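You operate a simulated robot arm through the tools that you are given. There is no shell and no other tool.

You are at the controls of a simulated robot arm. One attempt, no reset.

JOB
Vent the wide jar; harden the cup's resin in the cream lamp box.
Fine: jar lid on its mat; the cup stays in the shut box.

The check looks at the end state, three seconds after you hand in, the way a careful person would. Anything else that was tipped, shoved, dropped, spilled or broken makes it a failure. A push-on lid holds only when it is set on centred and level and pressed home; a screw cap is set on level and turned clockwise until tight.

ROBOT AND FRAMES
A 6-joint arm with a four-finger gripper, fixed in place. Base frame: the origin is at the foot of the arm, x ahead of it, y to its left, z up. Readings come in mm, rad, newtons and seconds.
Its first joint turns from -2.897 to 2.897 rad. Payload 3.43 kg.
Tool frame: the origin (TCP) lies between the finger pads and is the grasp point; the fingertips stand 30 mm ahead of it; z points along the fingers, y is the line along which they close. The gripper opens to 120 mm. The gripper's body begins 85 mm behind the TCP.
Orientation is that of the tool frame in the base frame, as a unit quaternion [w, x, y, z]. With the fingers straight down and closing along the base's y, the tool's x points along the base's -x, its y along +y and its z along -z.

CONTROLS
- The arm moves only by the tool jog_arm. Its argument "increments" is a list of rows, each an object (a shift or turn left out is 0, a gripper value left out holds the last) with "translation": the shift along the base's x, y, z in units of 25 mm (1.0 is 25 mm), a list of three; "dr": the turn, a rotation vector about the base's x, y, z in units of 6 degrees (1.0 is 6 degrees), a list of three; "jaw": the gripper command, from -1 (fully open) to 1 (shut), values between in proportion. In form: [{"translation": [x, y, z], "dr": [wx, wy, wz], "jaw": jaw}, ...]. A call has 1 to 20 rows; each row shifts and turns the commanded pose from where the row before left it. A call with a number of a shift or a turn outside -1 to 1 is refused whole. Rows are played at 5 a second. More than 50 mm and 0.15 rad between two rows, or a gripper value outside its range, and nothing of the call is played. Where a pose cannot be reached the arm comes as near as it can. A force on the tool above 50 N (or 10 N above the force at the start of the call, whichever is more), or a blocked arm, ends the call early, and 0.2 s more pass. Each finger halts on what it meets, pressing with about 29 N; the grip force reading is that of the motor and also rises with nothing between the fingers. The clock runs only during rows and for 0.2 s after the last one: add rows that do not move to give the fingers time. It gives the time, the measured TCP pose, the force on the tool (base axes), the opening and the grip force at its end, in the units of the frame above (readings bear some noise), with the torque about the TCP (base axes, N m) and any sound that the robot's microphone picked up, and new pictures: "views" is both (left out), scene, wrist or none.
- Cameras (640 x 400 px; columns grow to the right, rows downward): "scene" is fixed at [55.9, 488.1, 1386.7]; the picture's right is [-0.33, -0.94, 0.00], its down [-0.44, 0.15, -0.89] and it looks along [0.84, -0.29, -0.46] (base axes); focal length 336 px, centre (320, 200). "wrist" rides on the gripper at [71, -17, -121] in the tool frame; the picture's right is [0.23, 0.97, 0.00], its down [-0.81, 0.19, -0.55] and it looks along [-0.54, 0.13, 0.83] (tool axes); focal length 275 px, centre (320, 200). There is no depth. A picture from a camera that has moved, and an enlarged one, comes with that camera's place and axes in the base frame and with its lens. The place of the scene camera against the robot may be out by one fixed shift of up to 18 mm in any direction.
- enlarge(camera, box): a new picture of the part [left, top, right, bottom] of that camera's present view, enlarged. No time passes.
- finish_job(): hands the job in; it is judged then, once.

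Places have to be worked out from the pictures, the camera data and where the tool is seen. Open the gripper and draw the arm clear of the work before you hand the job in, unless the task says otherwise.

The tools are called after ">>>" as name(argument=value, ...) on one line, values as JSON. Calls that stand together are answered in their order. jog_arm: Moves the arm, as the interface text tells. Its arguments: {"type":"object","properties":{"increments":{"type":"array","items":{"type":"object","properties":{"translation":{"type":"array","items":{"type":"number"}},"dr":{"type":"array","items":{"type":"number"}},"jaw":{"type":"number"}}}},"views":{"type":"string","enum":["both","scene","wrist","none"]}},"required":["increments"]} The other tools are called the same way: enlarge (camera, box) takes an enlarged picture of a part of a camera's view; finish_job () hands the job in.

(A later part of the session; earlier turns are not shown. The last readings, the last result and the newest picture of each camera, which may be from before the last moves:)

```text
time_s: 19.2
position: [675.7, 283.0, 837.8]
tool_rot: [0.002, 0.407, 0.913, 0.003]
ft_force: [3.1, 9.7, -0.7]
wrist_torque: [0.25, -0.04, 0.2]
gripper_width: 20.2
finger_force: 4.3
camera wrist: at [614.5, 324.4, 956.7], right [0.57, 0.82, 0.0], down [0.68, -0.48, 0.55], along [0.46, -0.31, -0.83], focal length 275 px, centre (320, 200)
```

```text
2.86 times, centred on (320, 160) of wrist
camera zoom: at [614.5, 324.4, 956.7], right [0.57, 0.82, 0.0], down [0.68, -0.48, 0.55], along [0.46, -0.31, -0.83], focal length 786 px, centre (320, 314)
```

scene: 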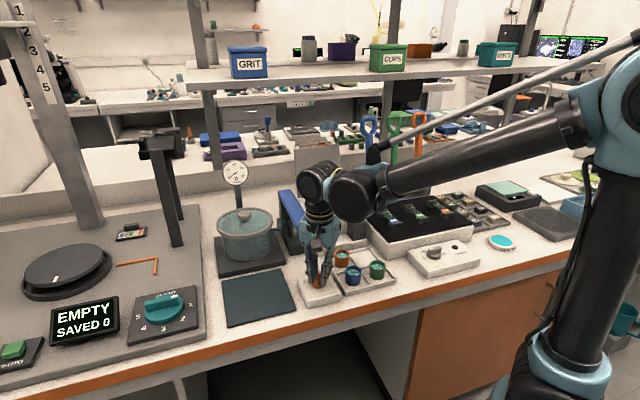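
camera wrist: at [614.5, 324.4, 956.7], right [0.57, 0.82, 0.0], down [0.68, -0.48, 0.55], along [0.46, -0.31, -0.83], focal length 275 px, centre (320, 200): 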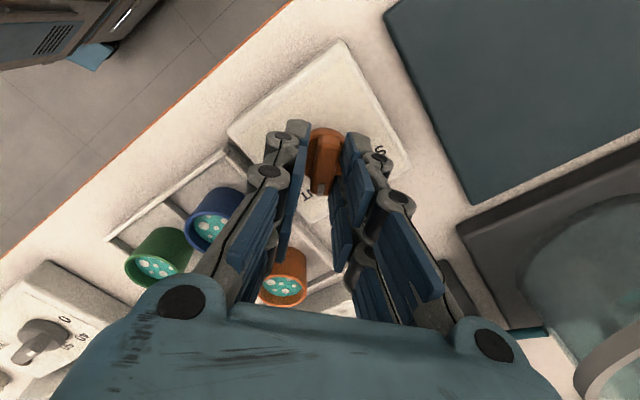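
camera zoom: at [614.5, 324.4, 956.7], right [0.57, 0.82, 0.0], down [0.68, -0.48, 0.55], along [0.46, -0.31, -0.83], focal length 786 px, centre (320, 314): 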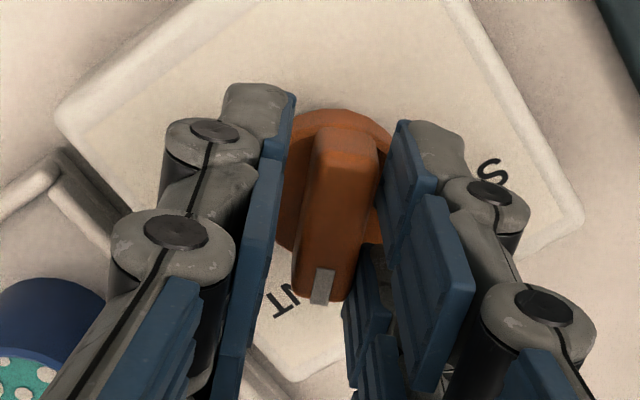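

The pointer is now on VENT and the gauge is at 0. I open, lift clear, turn back to the neutral heading and move to look at the jar lid.

>>> jog_arm(increments=[{"jaw": 0.4}, {"jaw": 0.3}, {"translation": [0, 0, 0.8]}, {"translation": [0, 0, 1]}, {"translation": [0, 0, 1], "dr": [0, 0, 1]}, {"translation": [0, 0, 1], "dr": [0, 0, 1]}, {"translation": [0, 0, 1], "dr": [0, 0, 1]}, {"translation": [0.3, 0.5, 1], "dr": [0, 0, 1]}, {"translation": [0.5, 0.7, 1], "dr": [0, 0, 1]}, {"translation": [0.5, 0.7, 1], "dr": [0, 0, 1]}, {"translation": [0.5, 0.7, 0.7], "dr": [0, 0, 1]}, {"translation": [0.5, 0.7, 0], "dr": [0, 0, 1]}, {"translation": [0.5, 0.7, 0]}, {"translation": [0.5, 0.7, 0]}, {"translation": [0, 0, 0]}, {"translation": [0, 0, 0]}])

>>> enlarge(camera="scene", box=[290, 260, 350, 310])

```text
time_s: 22.6
position: [762.2, 400.6, 1047.1]
tool_rot: [0.0, -0.001, 1.0, 0.003]
ft_force: [0.4, -0.5, -0.3]
wrist_torque: [-0.02, -0.01, -0.03]
gripper_width: 42.2
finger_force: 0.0
camera wrist: at [689.7, 383.3, 1167.7], right [-0.23, 0.97, 0.01], down [0.81, 0.19, 0.55], along [0.54, 0.13, -0.83], focal length 275 px, centre (320, 200)
```

scene: 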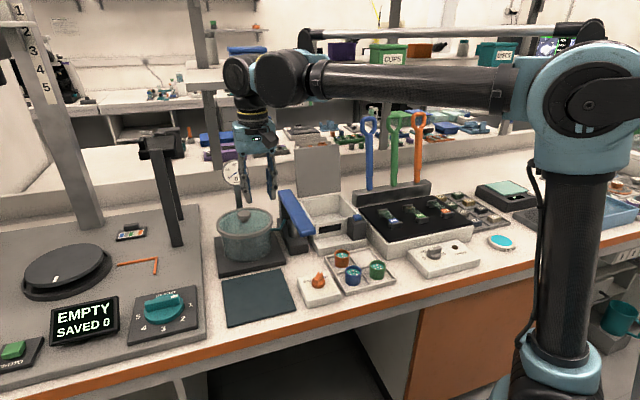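
wrist: 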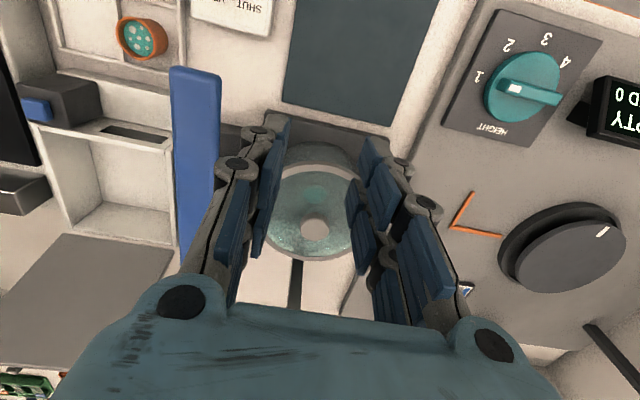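

```text
8.00 times, centred on (320, 285) of scene
camera zoom: at [55.9, 488.1, 1386.7], right [-0.33, -0.94, 0.0], down [-0.44, 0.15, -0.89], along [0.84, -0.29, -0.46], focal length 2685 px, centre (320, -480)
```

zoom: 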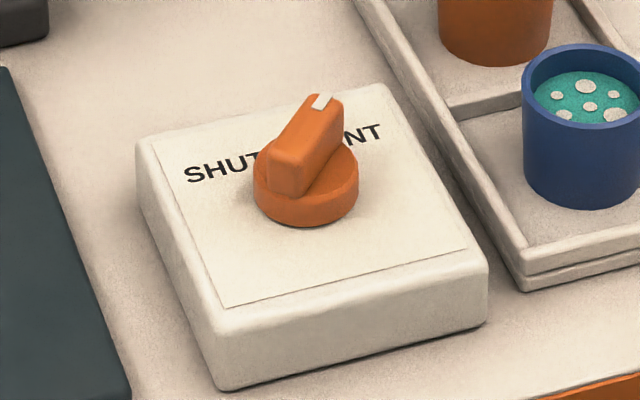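

The pointer is on VENT and the box hasn't moved. Now I measure the lid and its knob.

>>> enlarge(camera="wrist", box=[240, 130, 400, 280])

>>> enlarge(camera="scene", box=[200, 180, 300, 290])

```text
2.67 times, centred on (320, 205) of wrist
camera zoom: at [689.7, 383.3, 1167.7], right [-0.23, 0.97, 0.01], down [0.81, 0.19, 0.55], along [0.54, 0.13, -0.83], focal length 734 px, centre (320, 187)
```

zoom: 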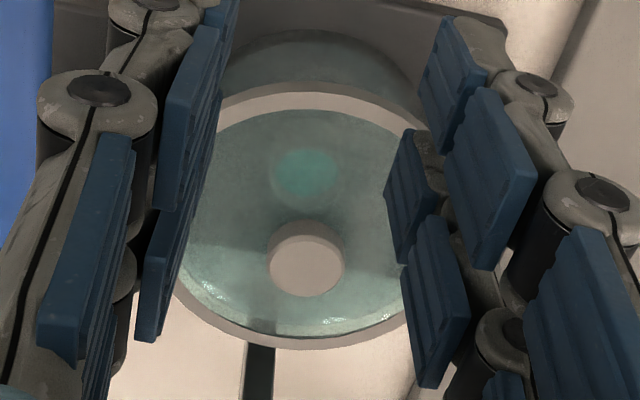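

```text
3.64 times, centred on (250, 235) of scene
camera zoom: at [55.9, 488.1, 1386.7], right [-0.33, -0.94, 0.0], down [-0.44, 0.15, -0.89], along [0.84, -0.29, -0.46], focal length 1221 px, centre (574, 73)
```

zoom: 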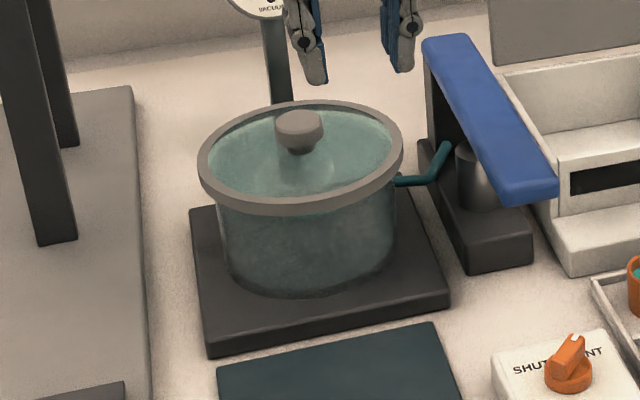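

The lid (≈160 mm across) has a ~36 mm knob at about (904, 427, 898), and the mat spans roughly x 634–795, y 353–520 with centre (715, 437). I open to 72 mm and go closer above the lid knob, well clear of the gauge behind it.

>>> jog_arm(increments=[{"translation": [0.8, 0.16, -0.2], "jaw": -0.2}, {"translation": [0.8, 0.16, -0.3]}, {"translation": [0.8, 0.16, -0.4]}, {"translation": [0.8, 0.16, -0.4]}, {"translation": [0.8, 0.16, -0.4]}, {"translation": [0.8, 0.16, -0.4]}, {"translation": [0, 0, 0]}, {"translation": [0, 0, 0]}])

```text
time_s: 24.4
position: [878.4, 422.0, 995.3]
tool_rot: [0.0, 0.0, 1.0, 0.002]
ft_force: [0.2, 0.3, 0.0]
wrist_torque: [-0.01, 0.01, 0.02]
gripper_width: 71.9
finger_force: 0.1
camera wrist: at [806.7, 405.5, 1115.6], right [-0.23, 0.97, 0.01], down [0.81, 0.19, 0.55], along [0.54, 0.13, -0.83], focal length 275 px, centre (320, 200)
```

scene: 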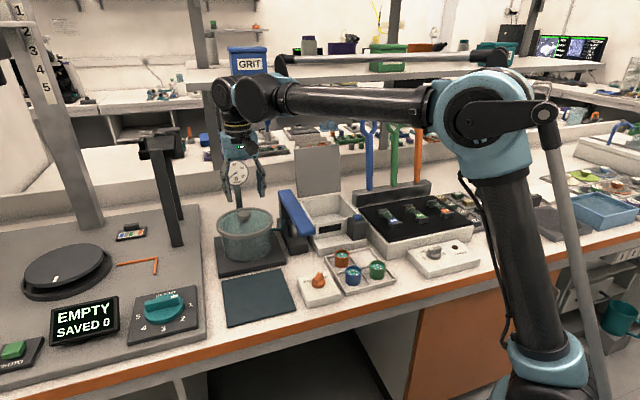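
wrist: 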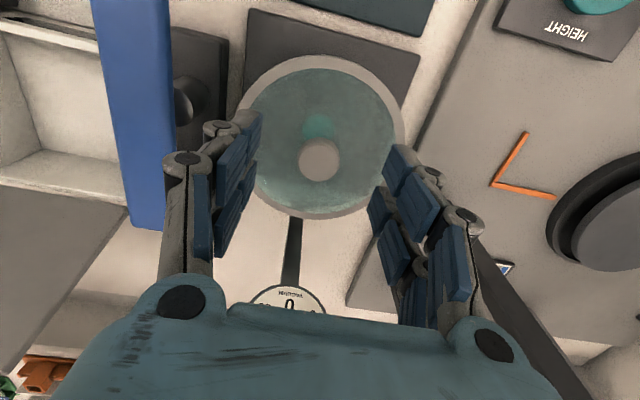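

Intersecting this view with the last puts the lid knob's top at about (904.6, 427, 900). I zoom to refine and check the gauge's clearance.

>>> enlarge(camera="wrist", box=[230, 40, 420, 230])

>>> enlarge(camera="scene", box=[190, 130, 300, 280])

```text
2.11 times, centred on (325, 135) of wrist
camera zoom: at [806.7, 405.5, 1115.6], right [-0.23, 0.97, 0.01], down [0.81, 0.19, 0.55], along [0.54, 0.13, -0.83], focal length 580 px, centre (310, 337)
```

zoom: 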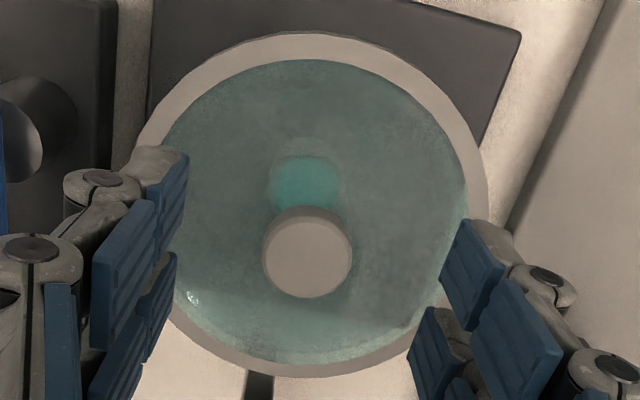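

```text
2.67 times, centred on (245, 205) of scene
camera zoom: at [55.9, 488.1, 1386.7], right [-0.33, -0.94, 0.0], down [-0.44, 0.15, -0.89], along [0.84, -0.29, -0.46], focal length 895 px, centre (520, 187)
```

zoom: 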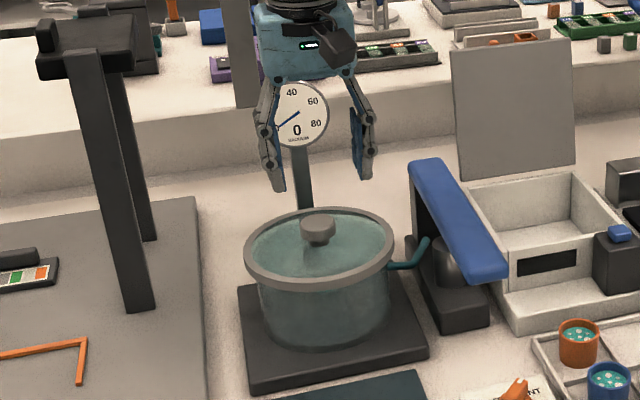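

The zoom refines the knob top to roughly (913, 429, 890), about 1 m from the base, so I test whether the arm reaches there at a safe height.

>>> jog_arm(increments=[{"translation": [0.7, 0.14, -0.4]}, {"translation": [0.7, 0.14, -0.4]}, {"translation": [0, 0, -0.4]}, {"translation": [0, 0, 0]}, {"translation": [0, 0, 0]}])

>>> enlarge(camera="wrist", box=[230, 40, 420, 230])

```text
time_s: 25.6
position: [913.8, 429.6, 964.5]
tool_rot: [0.0, 0.001, 1.0, 0.002]
ft_force: [0.0, 0.4, 0.1]
wrist_torque: [-0.01, 0.03, -0.03]
gripper_width: 72.2
finger_force: 0.0
camera wrist: at [842.2, 412.3, 1085.0], right [-0.23, 0.97, 0.01], down [0.81, 0.19, 0.55], along [0.54, 0.13, -0.83], focal length 275 px, centre (320, 200)
```

scene: 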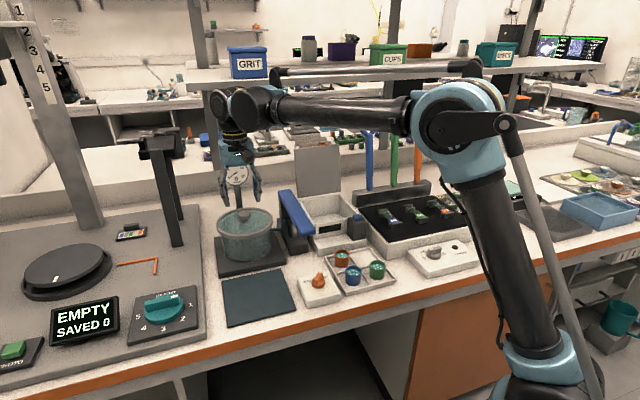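
wrist: 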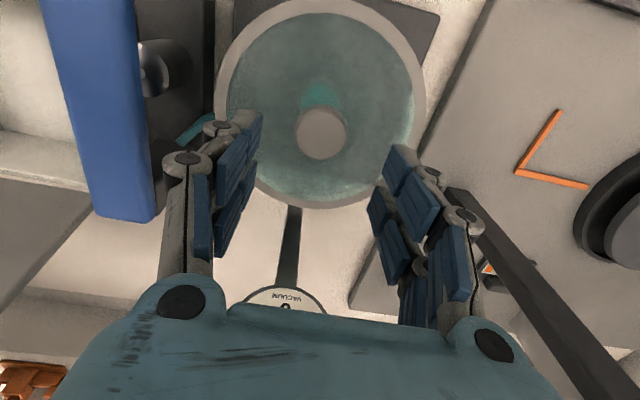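

```text
2.11 times, centred on (325, 135) of wrist
camera zoom: at [842.2, 412.3, 1085.0], right [-0.23, 0.97, 0.01], down [0.81, 0.19, 0.55], along [0.54, 0.13, -0.83], focal length 580 px, centre (310, 337)
```

zoom: 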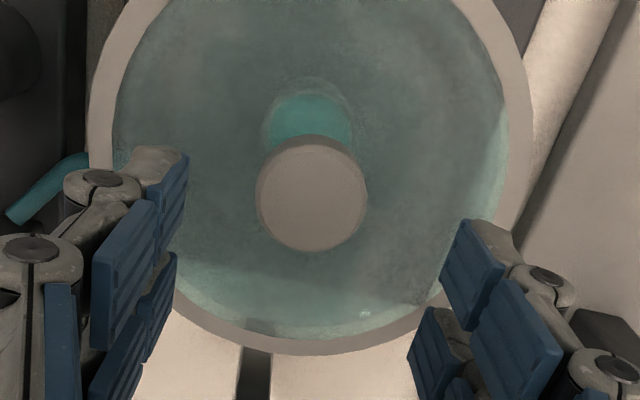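

The arm reaches; the knob's axis is at about (909.6, 428.8) with its top near z 894 and the glass near 871. I shift back 4 mm and lower to TCP z≈909, keeping the fingers open.

>>> jog_arm(increments=[{"translation": [-0.16, -0.03, -0.4]}, {"translation": [0, 0, -0.5]}, {"translation": [0, 0, -0.5]}, {"translation": [0, 0, -0.4]}, {"translation": [0, 0, -0.4]}, {"translation": [0, 0, 0]}, {"translation": [0, 0, 0]}])

>>> enlarge(camera="wrist", box=[230, 70, 420, 240])

>>> enlarge(camera="scene", box=[200, 150, 290, 260])

```text
time_s: 27.2
position: [909.2, 430.7, 911.8]
tool_rot: [0.0, -0.001, 1.0, 0.003]
ft_force: [-1.0, 0.4, -0.4]
wrist_torque: [-0.03, 0.02, -0.01]
gripper_width: 72.1
finger_force: 0.0
camera wrist: at [836.9, 413.0, 1031.4], right [-0.23, 0.97, 0.01], down [0.81, 0.19, 0.55], along [0.54, 0.13, -0.83], focal length 275 px, centre (320, 200)
```

scene: 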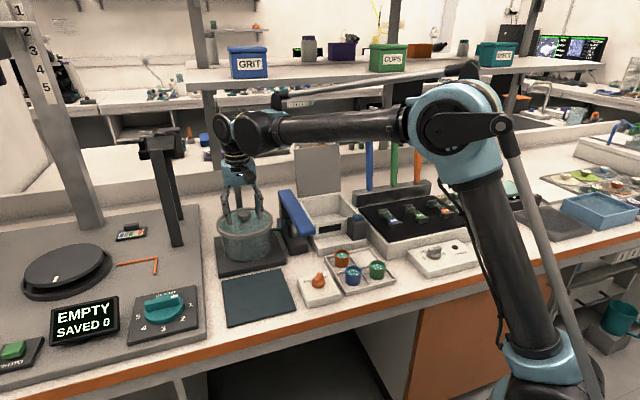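
wrist: 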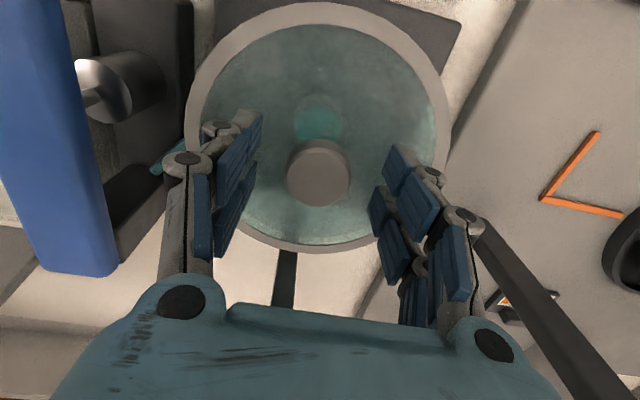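

```text
2.35 times, centred on (325, 155) of wrist
camera zoom: at [836.9, 413.0, 1031.4], right [-0.23, 0.97, 0.01], down [0.81, 0.19, 0.55], along [0.54, 0.13, -0.83], focal length 648 px, centre (308, 306)
```

zoom: 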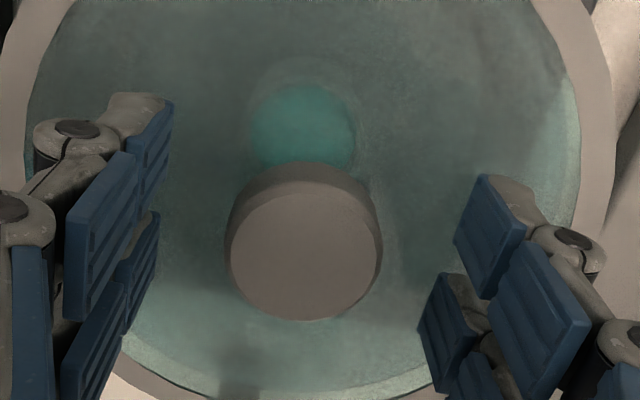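

```text
3.64 times, centred on (245, 205) of scene
camera zoom: at [55.9, 488.1, 1386.7], right [-0.33, -0.94, 0.0], down [-0.44, 0.15, -0.89], along [0.84, -0.29, -0.46], focal length 1221 px, centre (593, 182)
```

zoom: 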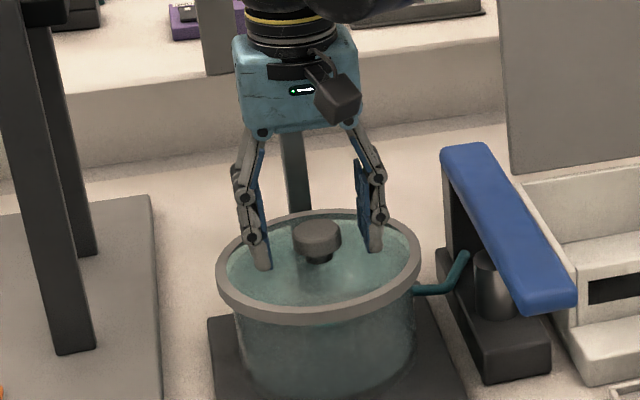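

Fingers straddle the knob. Before closing I zoom in on the tips to see how far above the glass they are.

>>> enlarge(camera="scene", box=[215, 195, 275, 240])

```text
8.89 times, centred on (245, 218) of scene
camera zoom: at [55.9, 488.1, 1386.7], right [-0.33, -0.94, 0.0], down [-0.44, 0.15, -0.89], along [0.84, -0.29, -0.46], focal length 2984 px, centre (987, 44)
```

zoom: 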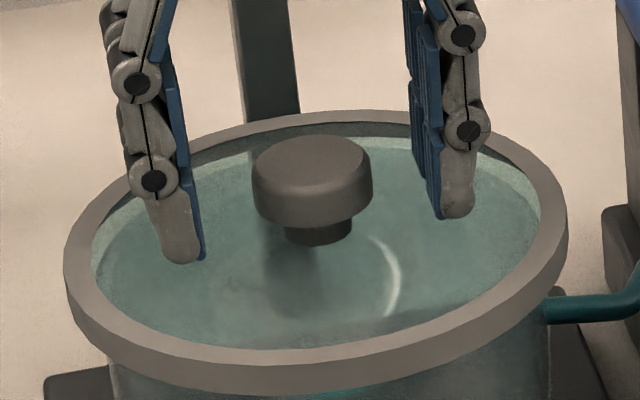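

The fingertips are already only about 3 mm above the glass and the pads cover the whole knob disc, so I close here.

>>> jog_arm(increments=[{"jaw": 0.2}, {"jaw": 0.6}, {"jaw": 1}, {"jaw": 1}, {"jaw": 1}])

>>> enlarge(camera="scene", box=[205, 170, 285, 240])

```text
time_s: 28.4
position: [908.8, 430.9, 910.9]
tool_rot: [0.0, 0.0, 1.0, 0.002]
ft_force: [0.3, -1.8, 0.4]
wrist_torque: [-0.02, -0.01, -0.03]
gripper_width: 35.7
finger_force: 29.0
camera wrist: at [836.9, 412.9, 1031.5], right [-0.23, 0.97, 0.01], down [0.81, 0.19, 0.55], along [0.54, 0.13, -0.83], focal length 275 px, centre (320, 200)
```

scene: 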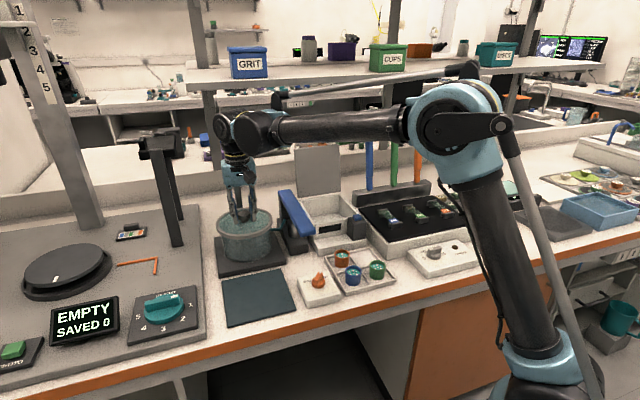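
wrist: 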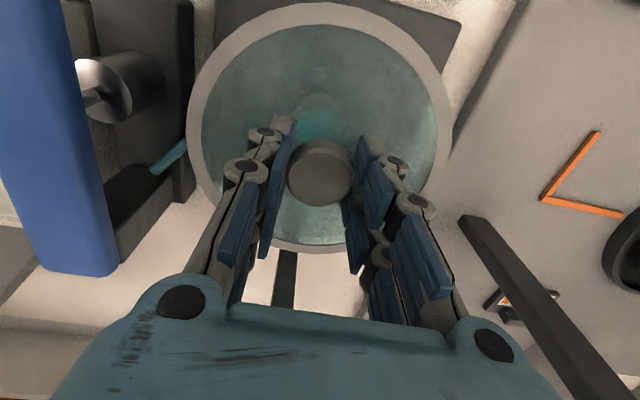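

```text
5.71 times, centred on (245, 205) of scene
camera zoom: at [55.9, 488.1, 1386.7], right [-0.33, -0.94, 0.0], down [-0.44, 0.15, -0.89], along [0.84, -0.29, -0.46], focal length 1918 px, centre (749, 171)
```

zoom: 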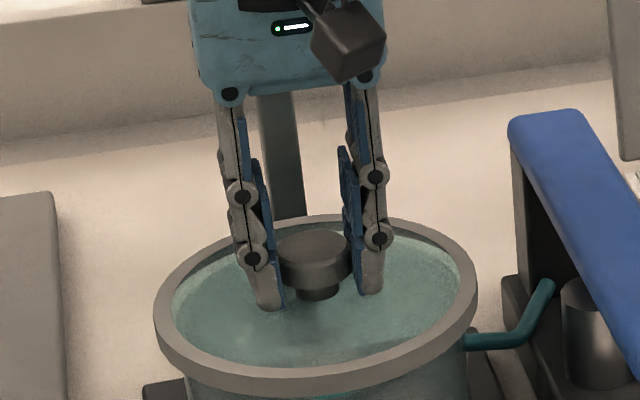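

The knob is held at 35.7 mm with balanced force. I lift straight up gently and watch the load.

>>> jog_arm(increments=[{"translation": [0, 0, 0.2]}, {"translation": [0, 0, 0.3]}, {"translation": [0, 0, 0.4]}, {"translation": [0, 0, 0.6]}, {"translation": [0, 0, 0.6]}, {"translation": [0, 0, 0]}])

>>> enlarge(camera="scene", box=[195, 150, 295, 280])

```text
time_s: 29.8
position: [909.5, 430.2, 965.1]
tool_rot: [0.0, 0.001, 1.0, 0.003]
ft_force: [0.2, 1.1, -3.3]
wrist_torque: [-0.01, 0.0, 0.03]
gripper_width: 35.9
finger_force: 29.4
camera wrist: at [837.3, 413.4, 1085.1], right [-0.23, 0.97, 0.01], down [0.81, 0.19, 0.55], along [0.54, 0.13, -0.83], focal length 275 px, centre (320, 200)
```

scene: 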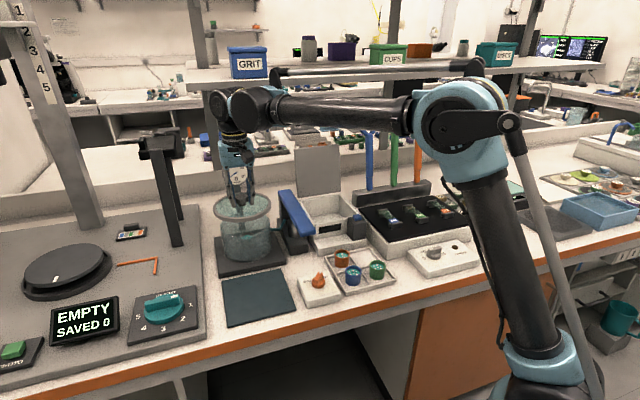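
wrist: 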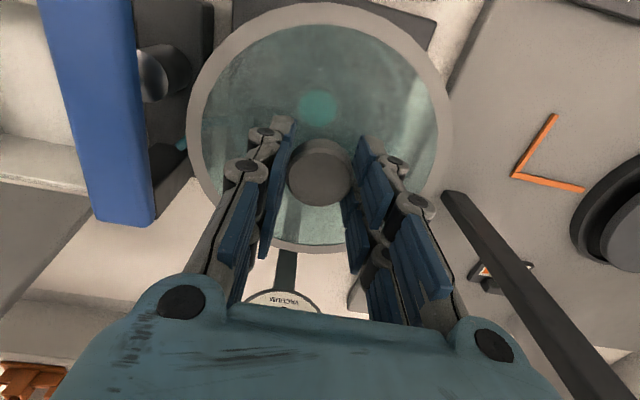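

```text
3.08 times, centred on (245, 215) of scene
camera zoom: at [55.9, 488.1, 1386.7], right [-0.33, -0.94, 0.0], down [-0.44, 0.15, -0.89], along [0.84, -0.29, -0.46], focal length 1033 px, centre (551, 154)
```

zoom: 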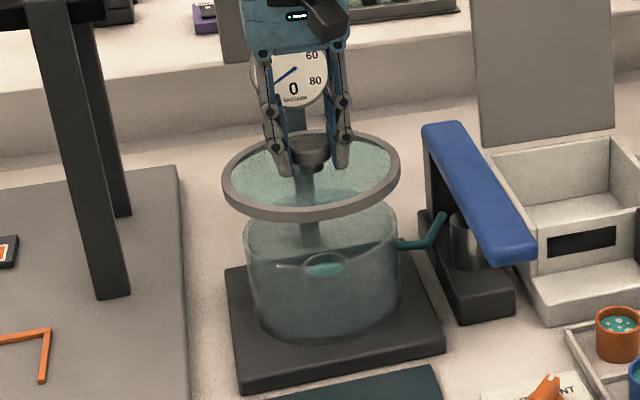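

The lid is free (about 0.33 kg) and the cup shows inside the jar. Wrist views agree the mat spans x 635–798, y 354–519 at z≈762, so I carry the lid back to TCP (717.5, 436.7) at height.

>>> jog_arm(increments=[{"translation": [-0.5, 0.02, 0.1]}, {"translation": [-0.9, 0.03, 0]}, {"translation": [-0.95, 0.03, 0]}, {"translation": [-0.95, 0.03, 0]}, {"translation": [-0.95, 0.03, 0]}, {"translation": [-0.95, 0.03, 0]}, {"translation": [-0.95, 0.03, 0]}, {"translation": [-0.9, 0.03, 0]}, {"translation": [-0.6, 0.03, 0]}, {"translation": [0, 0, 0]}, {"translation": [0, 0, 0]}])

```text
time_s: 32.2
position: [717.1, 436.5, 966.0]
tool_rot: [0.0, -0.001, 1.0, 0.002]
ft_force: [-1.1, -0.3, -2.2]
wrist_torque: [-0.04, 0.0, -0.01]
gripper_width: 35.5
finger_force: 29.1
camera wrist: at [645.3, 418.7, 1085.3], right [-0.23, 0.97, 0.01], down [0.81, 0.19, 0.55], along [0.54, 0.13, -0.83], focal length 275 px, centre (320, 200)
```

scene: 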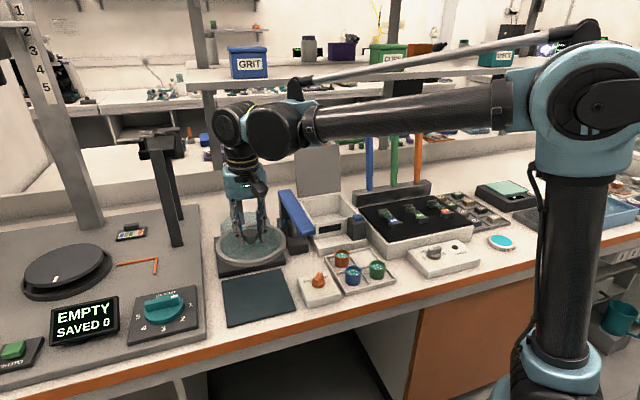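
wrist: 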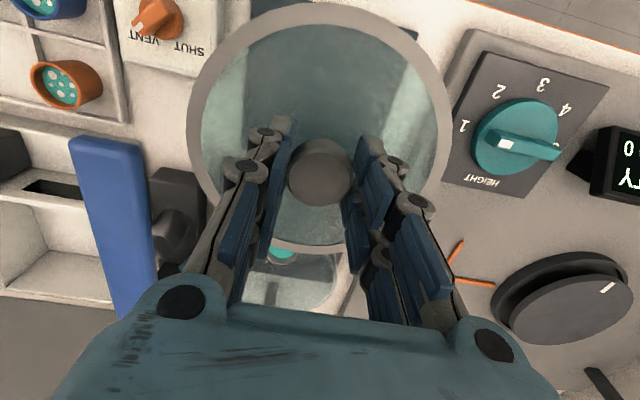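

The lid is over the mat area. I lower it to about 40 mm above the mat and check the alignment in both views.

>>> jog_arm(increments=[{"translation": [0.015, 0, -0.8]}, {"translation": [0, 0, -0.9]}, {"translation": [0, 0, -0.9]}, {"translation": [0, 0, -0.9]}, {"translation": [0, 0, -0.9]}, {"translation": [0, 0, -0.2]}, {"translation": [0, 0, 0]}, {"translation": [0, 0, 0]}])

>>> enlarge(camera="scene", box=[190, 200, 330, 340])

>>> enlarge(camera="wrist", box=[160, 0, 480, 260])

```text
time_s: 34.0
position: [718.5, 436.8, 850.6]
tool_rot: [0.0, 0.0, 1.0, 0.003]
ft_force: [0.6, -0.3, -4.0]
wrist_torque: [-0.02, 0.0, 0.02]
gripper_width: 35.9
finger_force: 29.0
camera wrist: at [646.5, 420.0, 971.4], right [-0.23, 0.97, 0.01], down [0.81, 0.19, 0.55], along [0.54, 0.13, -0.83], focal length 275 px, centre (320, 200)
```

scene: 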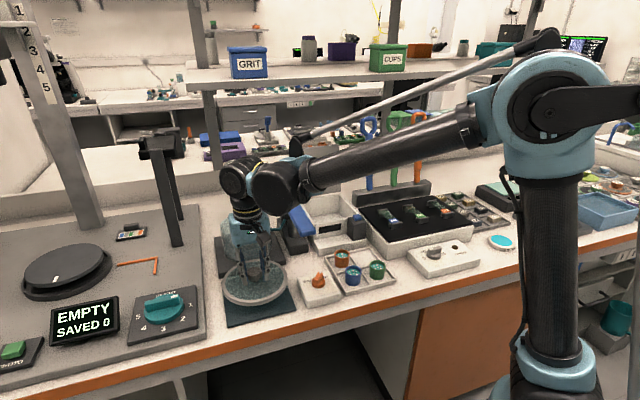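
wrist: 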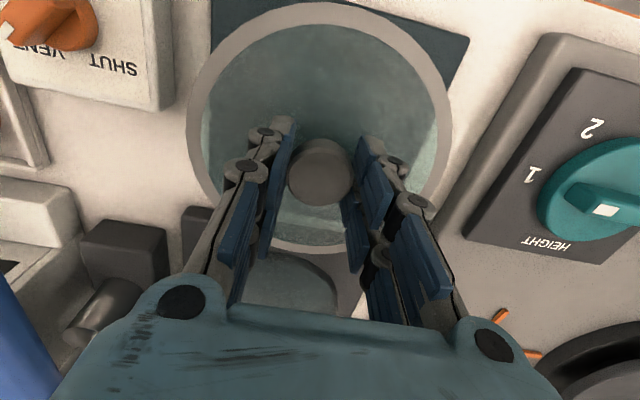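

```text
2.86 times, centred on (260, 270) of scene
camera zoom: at [55.9, 488.1, 1386.7], right [-0.33, -0.94, 0.0], down [-0.44, 0.15, -0.89], along [0.84, -0.29, -0.46], focal length 959 px, centre (491, 0)
```

zoom: 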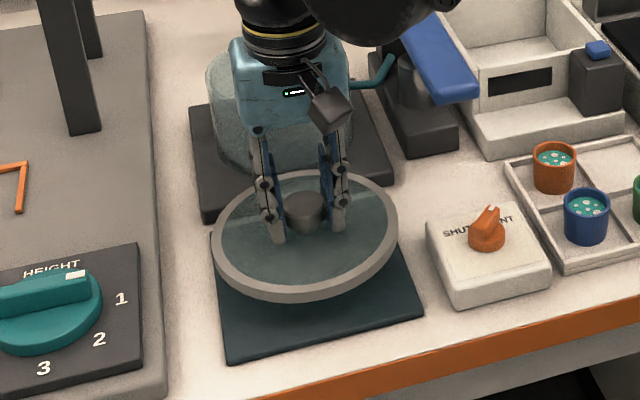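

```text
1.54 times, centred on (320, 130) of wrist
camera zoom: at [646.5, 420.0, 971.4], right [-0.23, 0.97, 0.01], down [0.81, 0.19, 0.55], along [0.54, 0.13, -0.83], focal length 424 px, centre (320, 308)
```

zoom: 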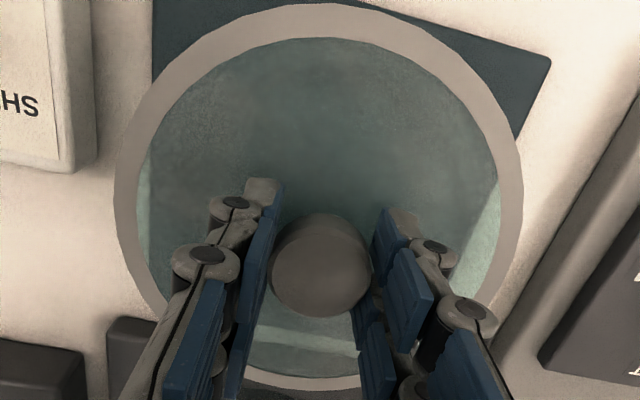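

The lid is level above the mat. I lower another 30 mm so parallax is small, then compare the rim with the mat's edges.

>>> jog_arm(increments=[{"translation": [0, 0, -0.4]}, {"translation": [0, 0, -0.4]}, {"translation": [0, 0, -0.3]}, {"translation": [0, 0, 0]}, {"translation": [0, 0, 0]}])

>>> enlarge(camera="scene", box=[210, 240, 310, 335])

>>> enlarge(camera="wrist", box=[160, 0, 480, 260])

```text
time_s: 35.2
position: [718.5, 436.5, 824.1]
tool_rot: [-0.001, 0.0, 1.0, 0.003]
ft_force: [0.1, 0.2, -2.6]
wrist_torque: [-0.02, 0.0, 0.0]
gripper_width: 35.6
finger_force: 28.6
camera wrist: at [646.0, 418.8, 944.0], right [-0.23, 0.97, 0.01], down [0.81, 0.19, 0.55], along [0.54, 0.13, -0.83], focal length 275 px, centre (320, 200)
```

scene: 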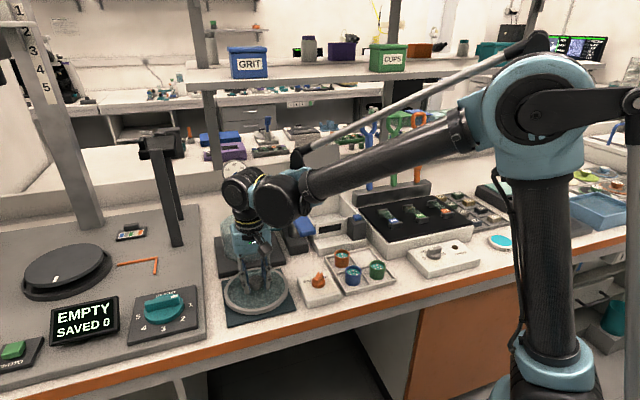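
wrist: 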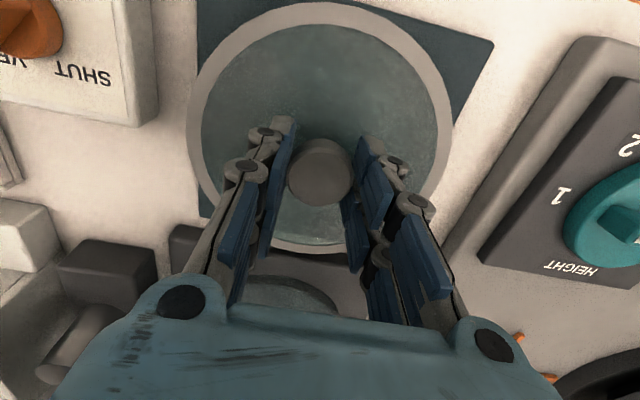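

```text
4.21 times, centred on (260, 288) of scene
camera zoom: at [55.9, 488.1, 1386.7], right [-0.33, -0.94, 0.0], down [-0.44, 0.15, -0.89], along [0.84, -0.29, -0.46], focal length 1413 px, centre (573, -168)
```

zoom: 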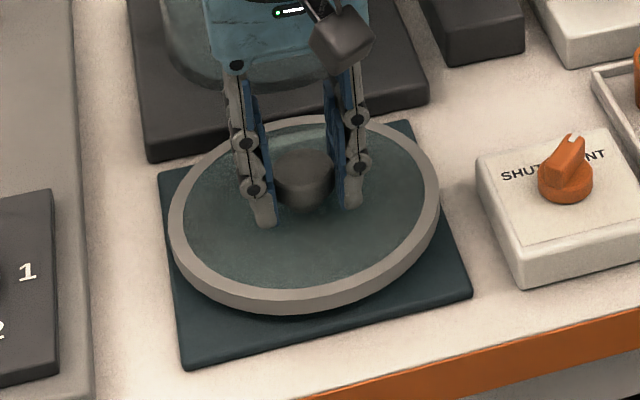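

```text
1.54 times, centred on (320, 130) of wrist
camera zoom: at [646.0, 418.8, 944.0], right [-0.23, 0.97, 0.01], down [0.81, 0.19, 0.55], along [0.54, 0.13, -0.83], focal length 424 px, centre (320, 308)
```

zoom: 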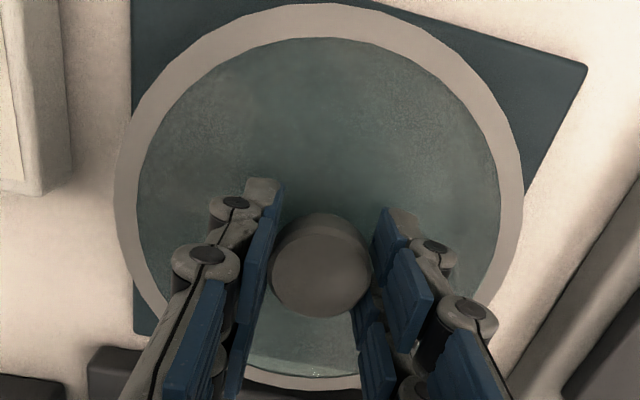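

The lid sits within a few millimetres of the mat's centre. I zoom on the knob and mat edges in the wrist view to fine-tune before setting it down.

>>> enlarge(camera="wrist", box=[170, 0, 500, 130])

>>> enlarge(camera="wrist", box=[180, 130, 280, 250])

>>> enlarge(camera="wrist", box=[270, 110, 370, 220])

```text
1.94 times, centred on (335, 65) of wrist
camera zoom: at [646.0, 418.8, 944.0], right [-0.23, 0.97, 0.01], down [0.81, 0.19, 0.55], along [0.54, 0.13, -0.83], focal length 534 px, centre (291, 462)
```

zoom: 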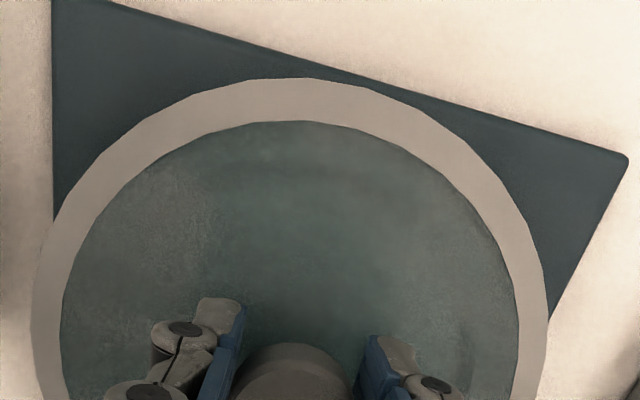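

```text
3.33 times, centred on (230, 190) of wrist
camera zoom: at [646.0, 418.8, 944.0], right [-0.23, 0.97, 0.01], down [0.81, 0.19, 0.55], along [0.54, 0.13, -0.83], focal length 918 px, centre (620, 233)
```

zoom: 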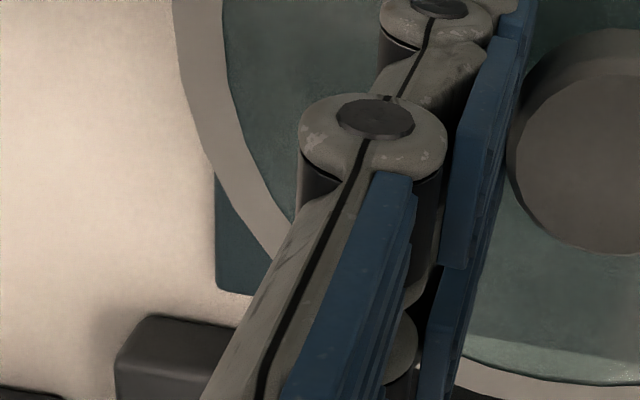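

```text
3.64 times, centred on (320, 165) of wrist
camera zoom: at [646.0, 418.8, 944.0], right [-0.23, 0.97, 0.01], down [0.81, 0.19, 0.55], along [0.54, 0.13, -0.83], focal length 1001 px, centre (320, 327)
```

zoom: 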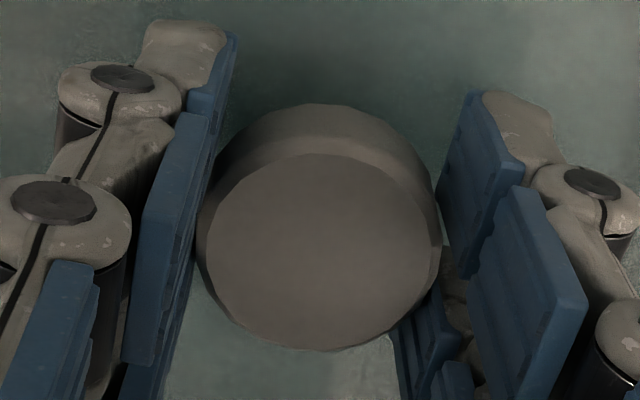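

The lid's axis is at (717.7, 436) against a mat centre of about (718–720, 436), so no correction is needed. I lower 10 mm, then feel for contact.

>>> jog_arm(increments=[{"translation": [0.02, 0, -0.2]}, {"translation": [0, 0, -0.2]}, {"translation": [0, 0, 0]}, {"translation": [0, 0, 0]}], views="none")

>>> enlarge(camera="scene", box=[215, 250, 305, 330])

```text
time_s: 35.9
position: [710.1, 436.1, 822.8]
tool_rot: [0.006, 0.0, 1.0, 0.003]
ft_force: [2.3, 1.4, -4.8]
wrist_torque: [-0.07, 0.2, 0.02]
gripper_width: 35.2
finger_force: 29.7
stopped in row 3: the force on the tool passed its limit at 53 N (the readings are from after the stop); the commanded pose is now the measured one
```

```text
5.00 times, centred on (260, 290) of scene
camera zoom: at [55.9, 488.1, 1386.7], right [-0.33, -0.94, 0.0], down [-0.44, 0.15, -0.89], along [0.84, -0.29, -0.46], focal length 1678 px, centre (620, -250)
```

zoom: 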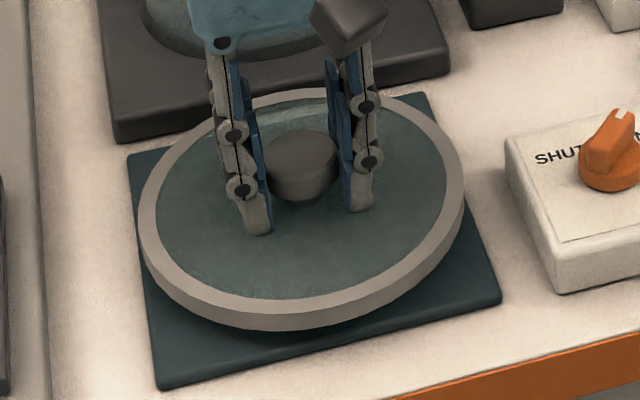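

The lid touched something and the stop re-anchored the command, shifting the tool about (−8, 0, +8) mm with a 0.7° tilt, just as before. I restore level, look at where the lid sits in the grip, and move back over the mat centre.

>>> jog_arm(increments=[{"translation": [0, 0, 0.2], "dr": [0, 0.06, 0]}, {"translation": [0.17, 0, 0.1], "dr": [0, 0.055, 0]}, {"translation": [0.17, 0, 0]}, {"translation": [0, 0, 0]}, {"translation": [0, 0, 0]}])

>>> enlarge(camera="wrist", box=[270, 110, 370, 220])

>>> enlarge(camera="scene", box=[215, 250, 305, 330])

```text
time_s: 37.1
position: [718.8, 436.3, 831.7]
tool_rot: [0.0, 0.0, 1.0, 0.002]
ft_force: [-0.2, 0.6, -2.6]
wrist_torque: [-0.03, 0.0, -0.03]
gripper_width: 35.6
finger_force: 29.1
camera wrist: at [646.3, 419.3, 951.5], right [-0.23, 0.97, 0.0], down [0.81, 0.19, 0.55], along [0.54, 0.13, -0.83], focal length 275 px, centre (320, 200)
```

scene: 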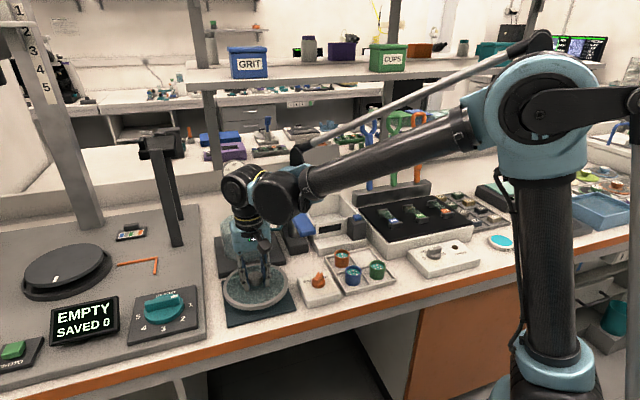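
wrist: 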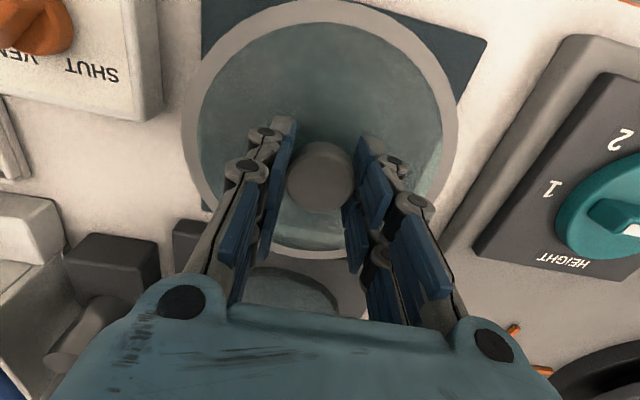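

```text
3.64 times, centred on (320, 165) of wrist
camera zoom: at [646.3, 419.3, 951.5], right [-0.23, 0.97, 0.0], down [0.81, 0.19, 0.55], along [0.54, 0.13, -0.83], focal length 1001 px, centre (320, 327)
```

zoom: 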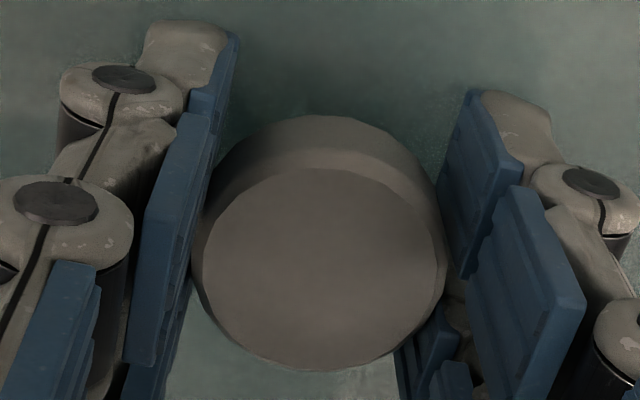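

```text
5.00 times, centred on (260, 290) of scene
camera zoom: at [55.9, 488.1, 1386.7], right [-0.33, -0.94, 0.0], down [-0.44, 0.15, -0.89], along [0.84, -0.29, -0.46], focal length 1678 px, centre (620, -250)
```

zoom: 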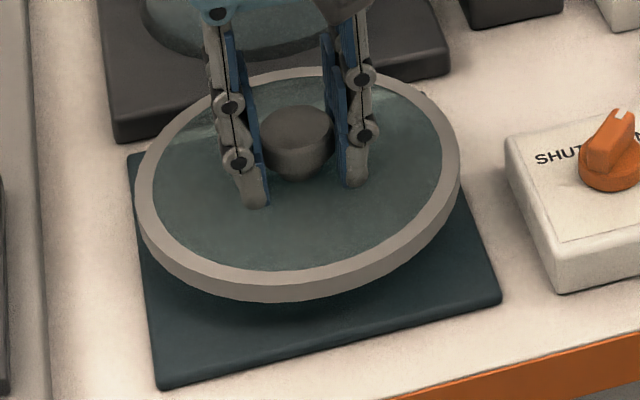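

The knob slid a few millimetres up in the grip when the lid touched, but it's still centred and level. I lower again in small steps, reading the force.

>>> jog_arm(increments=[{"translation": [0, 0, -0.12]}, {"translation": [0, 0, -0.12]}, {"translation": [0, 0, 0]}, {"translation": [0, 0, 0]}], views="none")

>>> jog_arm(increments=[{"translation": [0, 0, -0.08]}, {"translation": [0, 0, 0]}, {"translation": [0, 0, 0]}], views="none")

```text
time_s: 38.1
position: [717.7, 435.4, 824.3]
tool_rot: [0.0, 0.0, 1.0, 0.003]
ft_force: [-0.2, 0.1, -4.0]
wrist_torque: [-0.04, 0.01, 0.03]
gripper_width: 35.3
finger_force: 29.1
```

```text
time_s: 38.9
position: [717.0, 436.9, 822.3]
tool_rot: [0.0, 0.0, 1.0, 0.003]
ft_force: [-0.2, 0.3, -3.6]
wrist_torque: [0.01, 0.02, -0.01]
gripper_width: 35.2
finger_force: 29.3
```

No contact yet at 822; I keep stepping down 2 mm at a time.

>>> jog_arm(increments=[{"translation": [0, 0, -0.08]}, {"translation": [0, 0, 0]}, {"translation": [0, 0, 0]}], views="none")

>>> jog_arm(increments=[{"translation": [0, 0, -0.06]}, {"translation": [0, 0, 0]}, {"translation": [0, 0, 0]}], views="none")

>>> jog_arm(increments=[{"translation": [0, 0, -0.06]}, {"translation": [0, 0, 0]}, {"translation": [0, 0, 0]}], views="scene")

>>> enlarge(camera="scene", box=[215, 250, 305, 330])

```text
time_s: 39.7
position: [718.2, 437.0, 821.1]
tool_rot: [0.0, 0.0, 1.0, 0.002]
ft_force: [0.3, -0.7, -3.0]
wrist_torque: [0.02, -0.05, 0.01]
gripper_width: 35.3
finger_force: 28.8
```

```text
time_s: 40.5
position: [718.8, 436.1, 818.6]
tool_rot: [0.0, 0.0, 1.0, 0.004]
ft_force: [0.6, 0.6, -1.9]
wrist_torque: [0.0, 0.0, 0.02]
gripper_width: 35.3
finger_force: 28.7
```

```text
time_s: 41.3
position: [718.2, 436.1, 818.2]
tool_rot: [0.0, 0.0, 1.0, 0.003]
ft_force: [-0.4, 0.9, -2.5]
wrist_torque: [0.0, -0.01, 0.02]
gripper_width: 35.5
finger_force: 29.1
```

scene: 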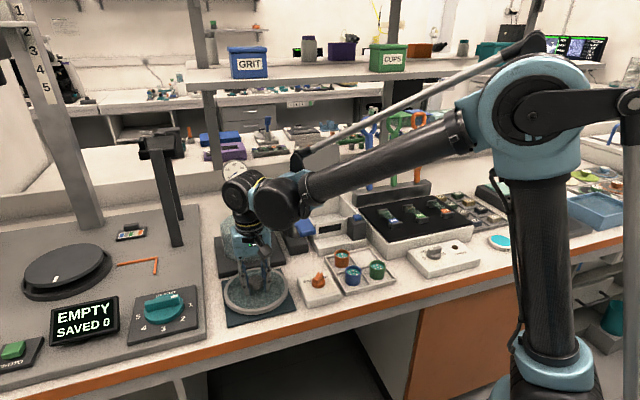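

```text
5.00 times, centred on (260, 290) of scene
camera zoom: at [55.9, 488.1, 1386.7], right [-0.33, -0.94, 0.0], down [-0.44, 0.15, -0.89], along [0.84, -0.29, -0.46], focal length 1678 px, centre (620, -250)
```

zoom: 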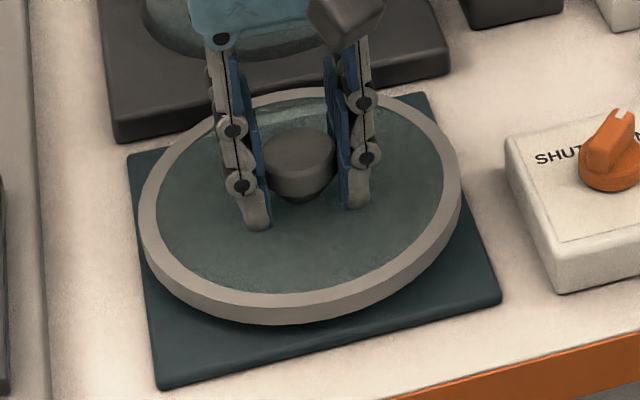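

Still only the lid's weight on the tool; I continue downward.

>>> jog_arm(increments=[{"translation": [0, 0, -0.08]}, {"translation": [0, 0, 0]}, {"translation": [0, 0, 0]}], views="none")

>>> jog_arm(increments=[{"translation": [0, 0, -0.06]}, {"translation": [0, 0, 0]}, {"translation": [0, 0, 0]}], views="none")

>>> jog_arm(increments=[{"translation": [0, 0, -0.06]}, {"translation": [0, 0, 0]}, {"translation": [0, 0, 0]}], views="none")

```text
time_s: 42.1
position: [717.6, 437.4, 815.9]
tool_rot: [0.001, 0.0, 1.0, 0.002]
ft_force: [7.2, 4.2, 14.4]
wrist_torque: [-0.19, -0.01, 0.06]
gripper_width: 35.2
finger_force: 29.3
```

```text
time_s: 42.7
position: [708.8, 436.8, 824.6]
tool_rot: [0.006, 0.0, 1.0, 0.003]
ft_force: [3.0, 0.8, -4.7]
wrist_torque: [-0.1, 0.18, 0.03]
gripper_width: 35.4
finger_force: 29.2
stopped in row 2: the force on the tool passed its limit at 52 N (the readings are from after the stop); the commanded pose is now the measured one
```

```text
time_s: 43.5
position: [708.8, 436.5, 822.1]
tool_rot: [0.007, 0.001, 1.0, 0.003]
ft_force: [0.0, 0.7, -4.0]
wrist_torque: [0.02, 0.0, 0.06]
gripper_width: 35.2
finger_force: 28.9
```

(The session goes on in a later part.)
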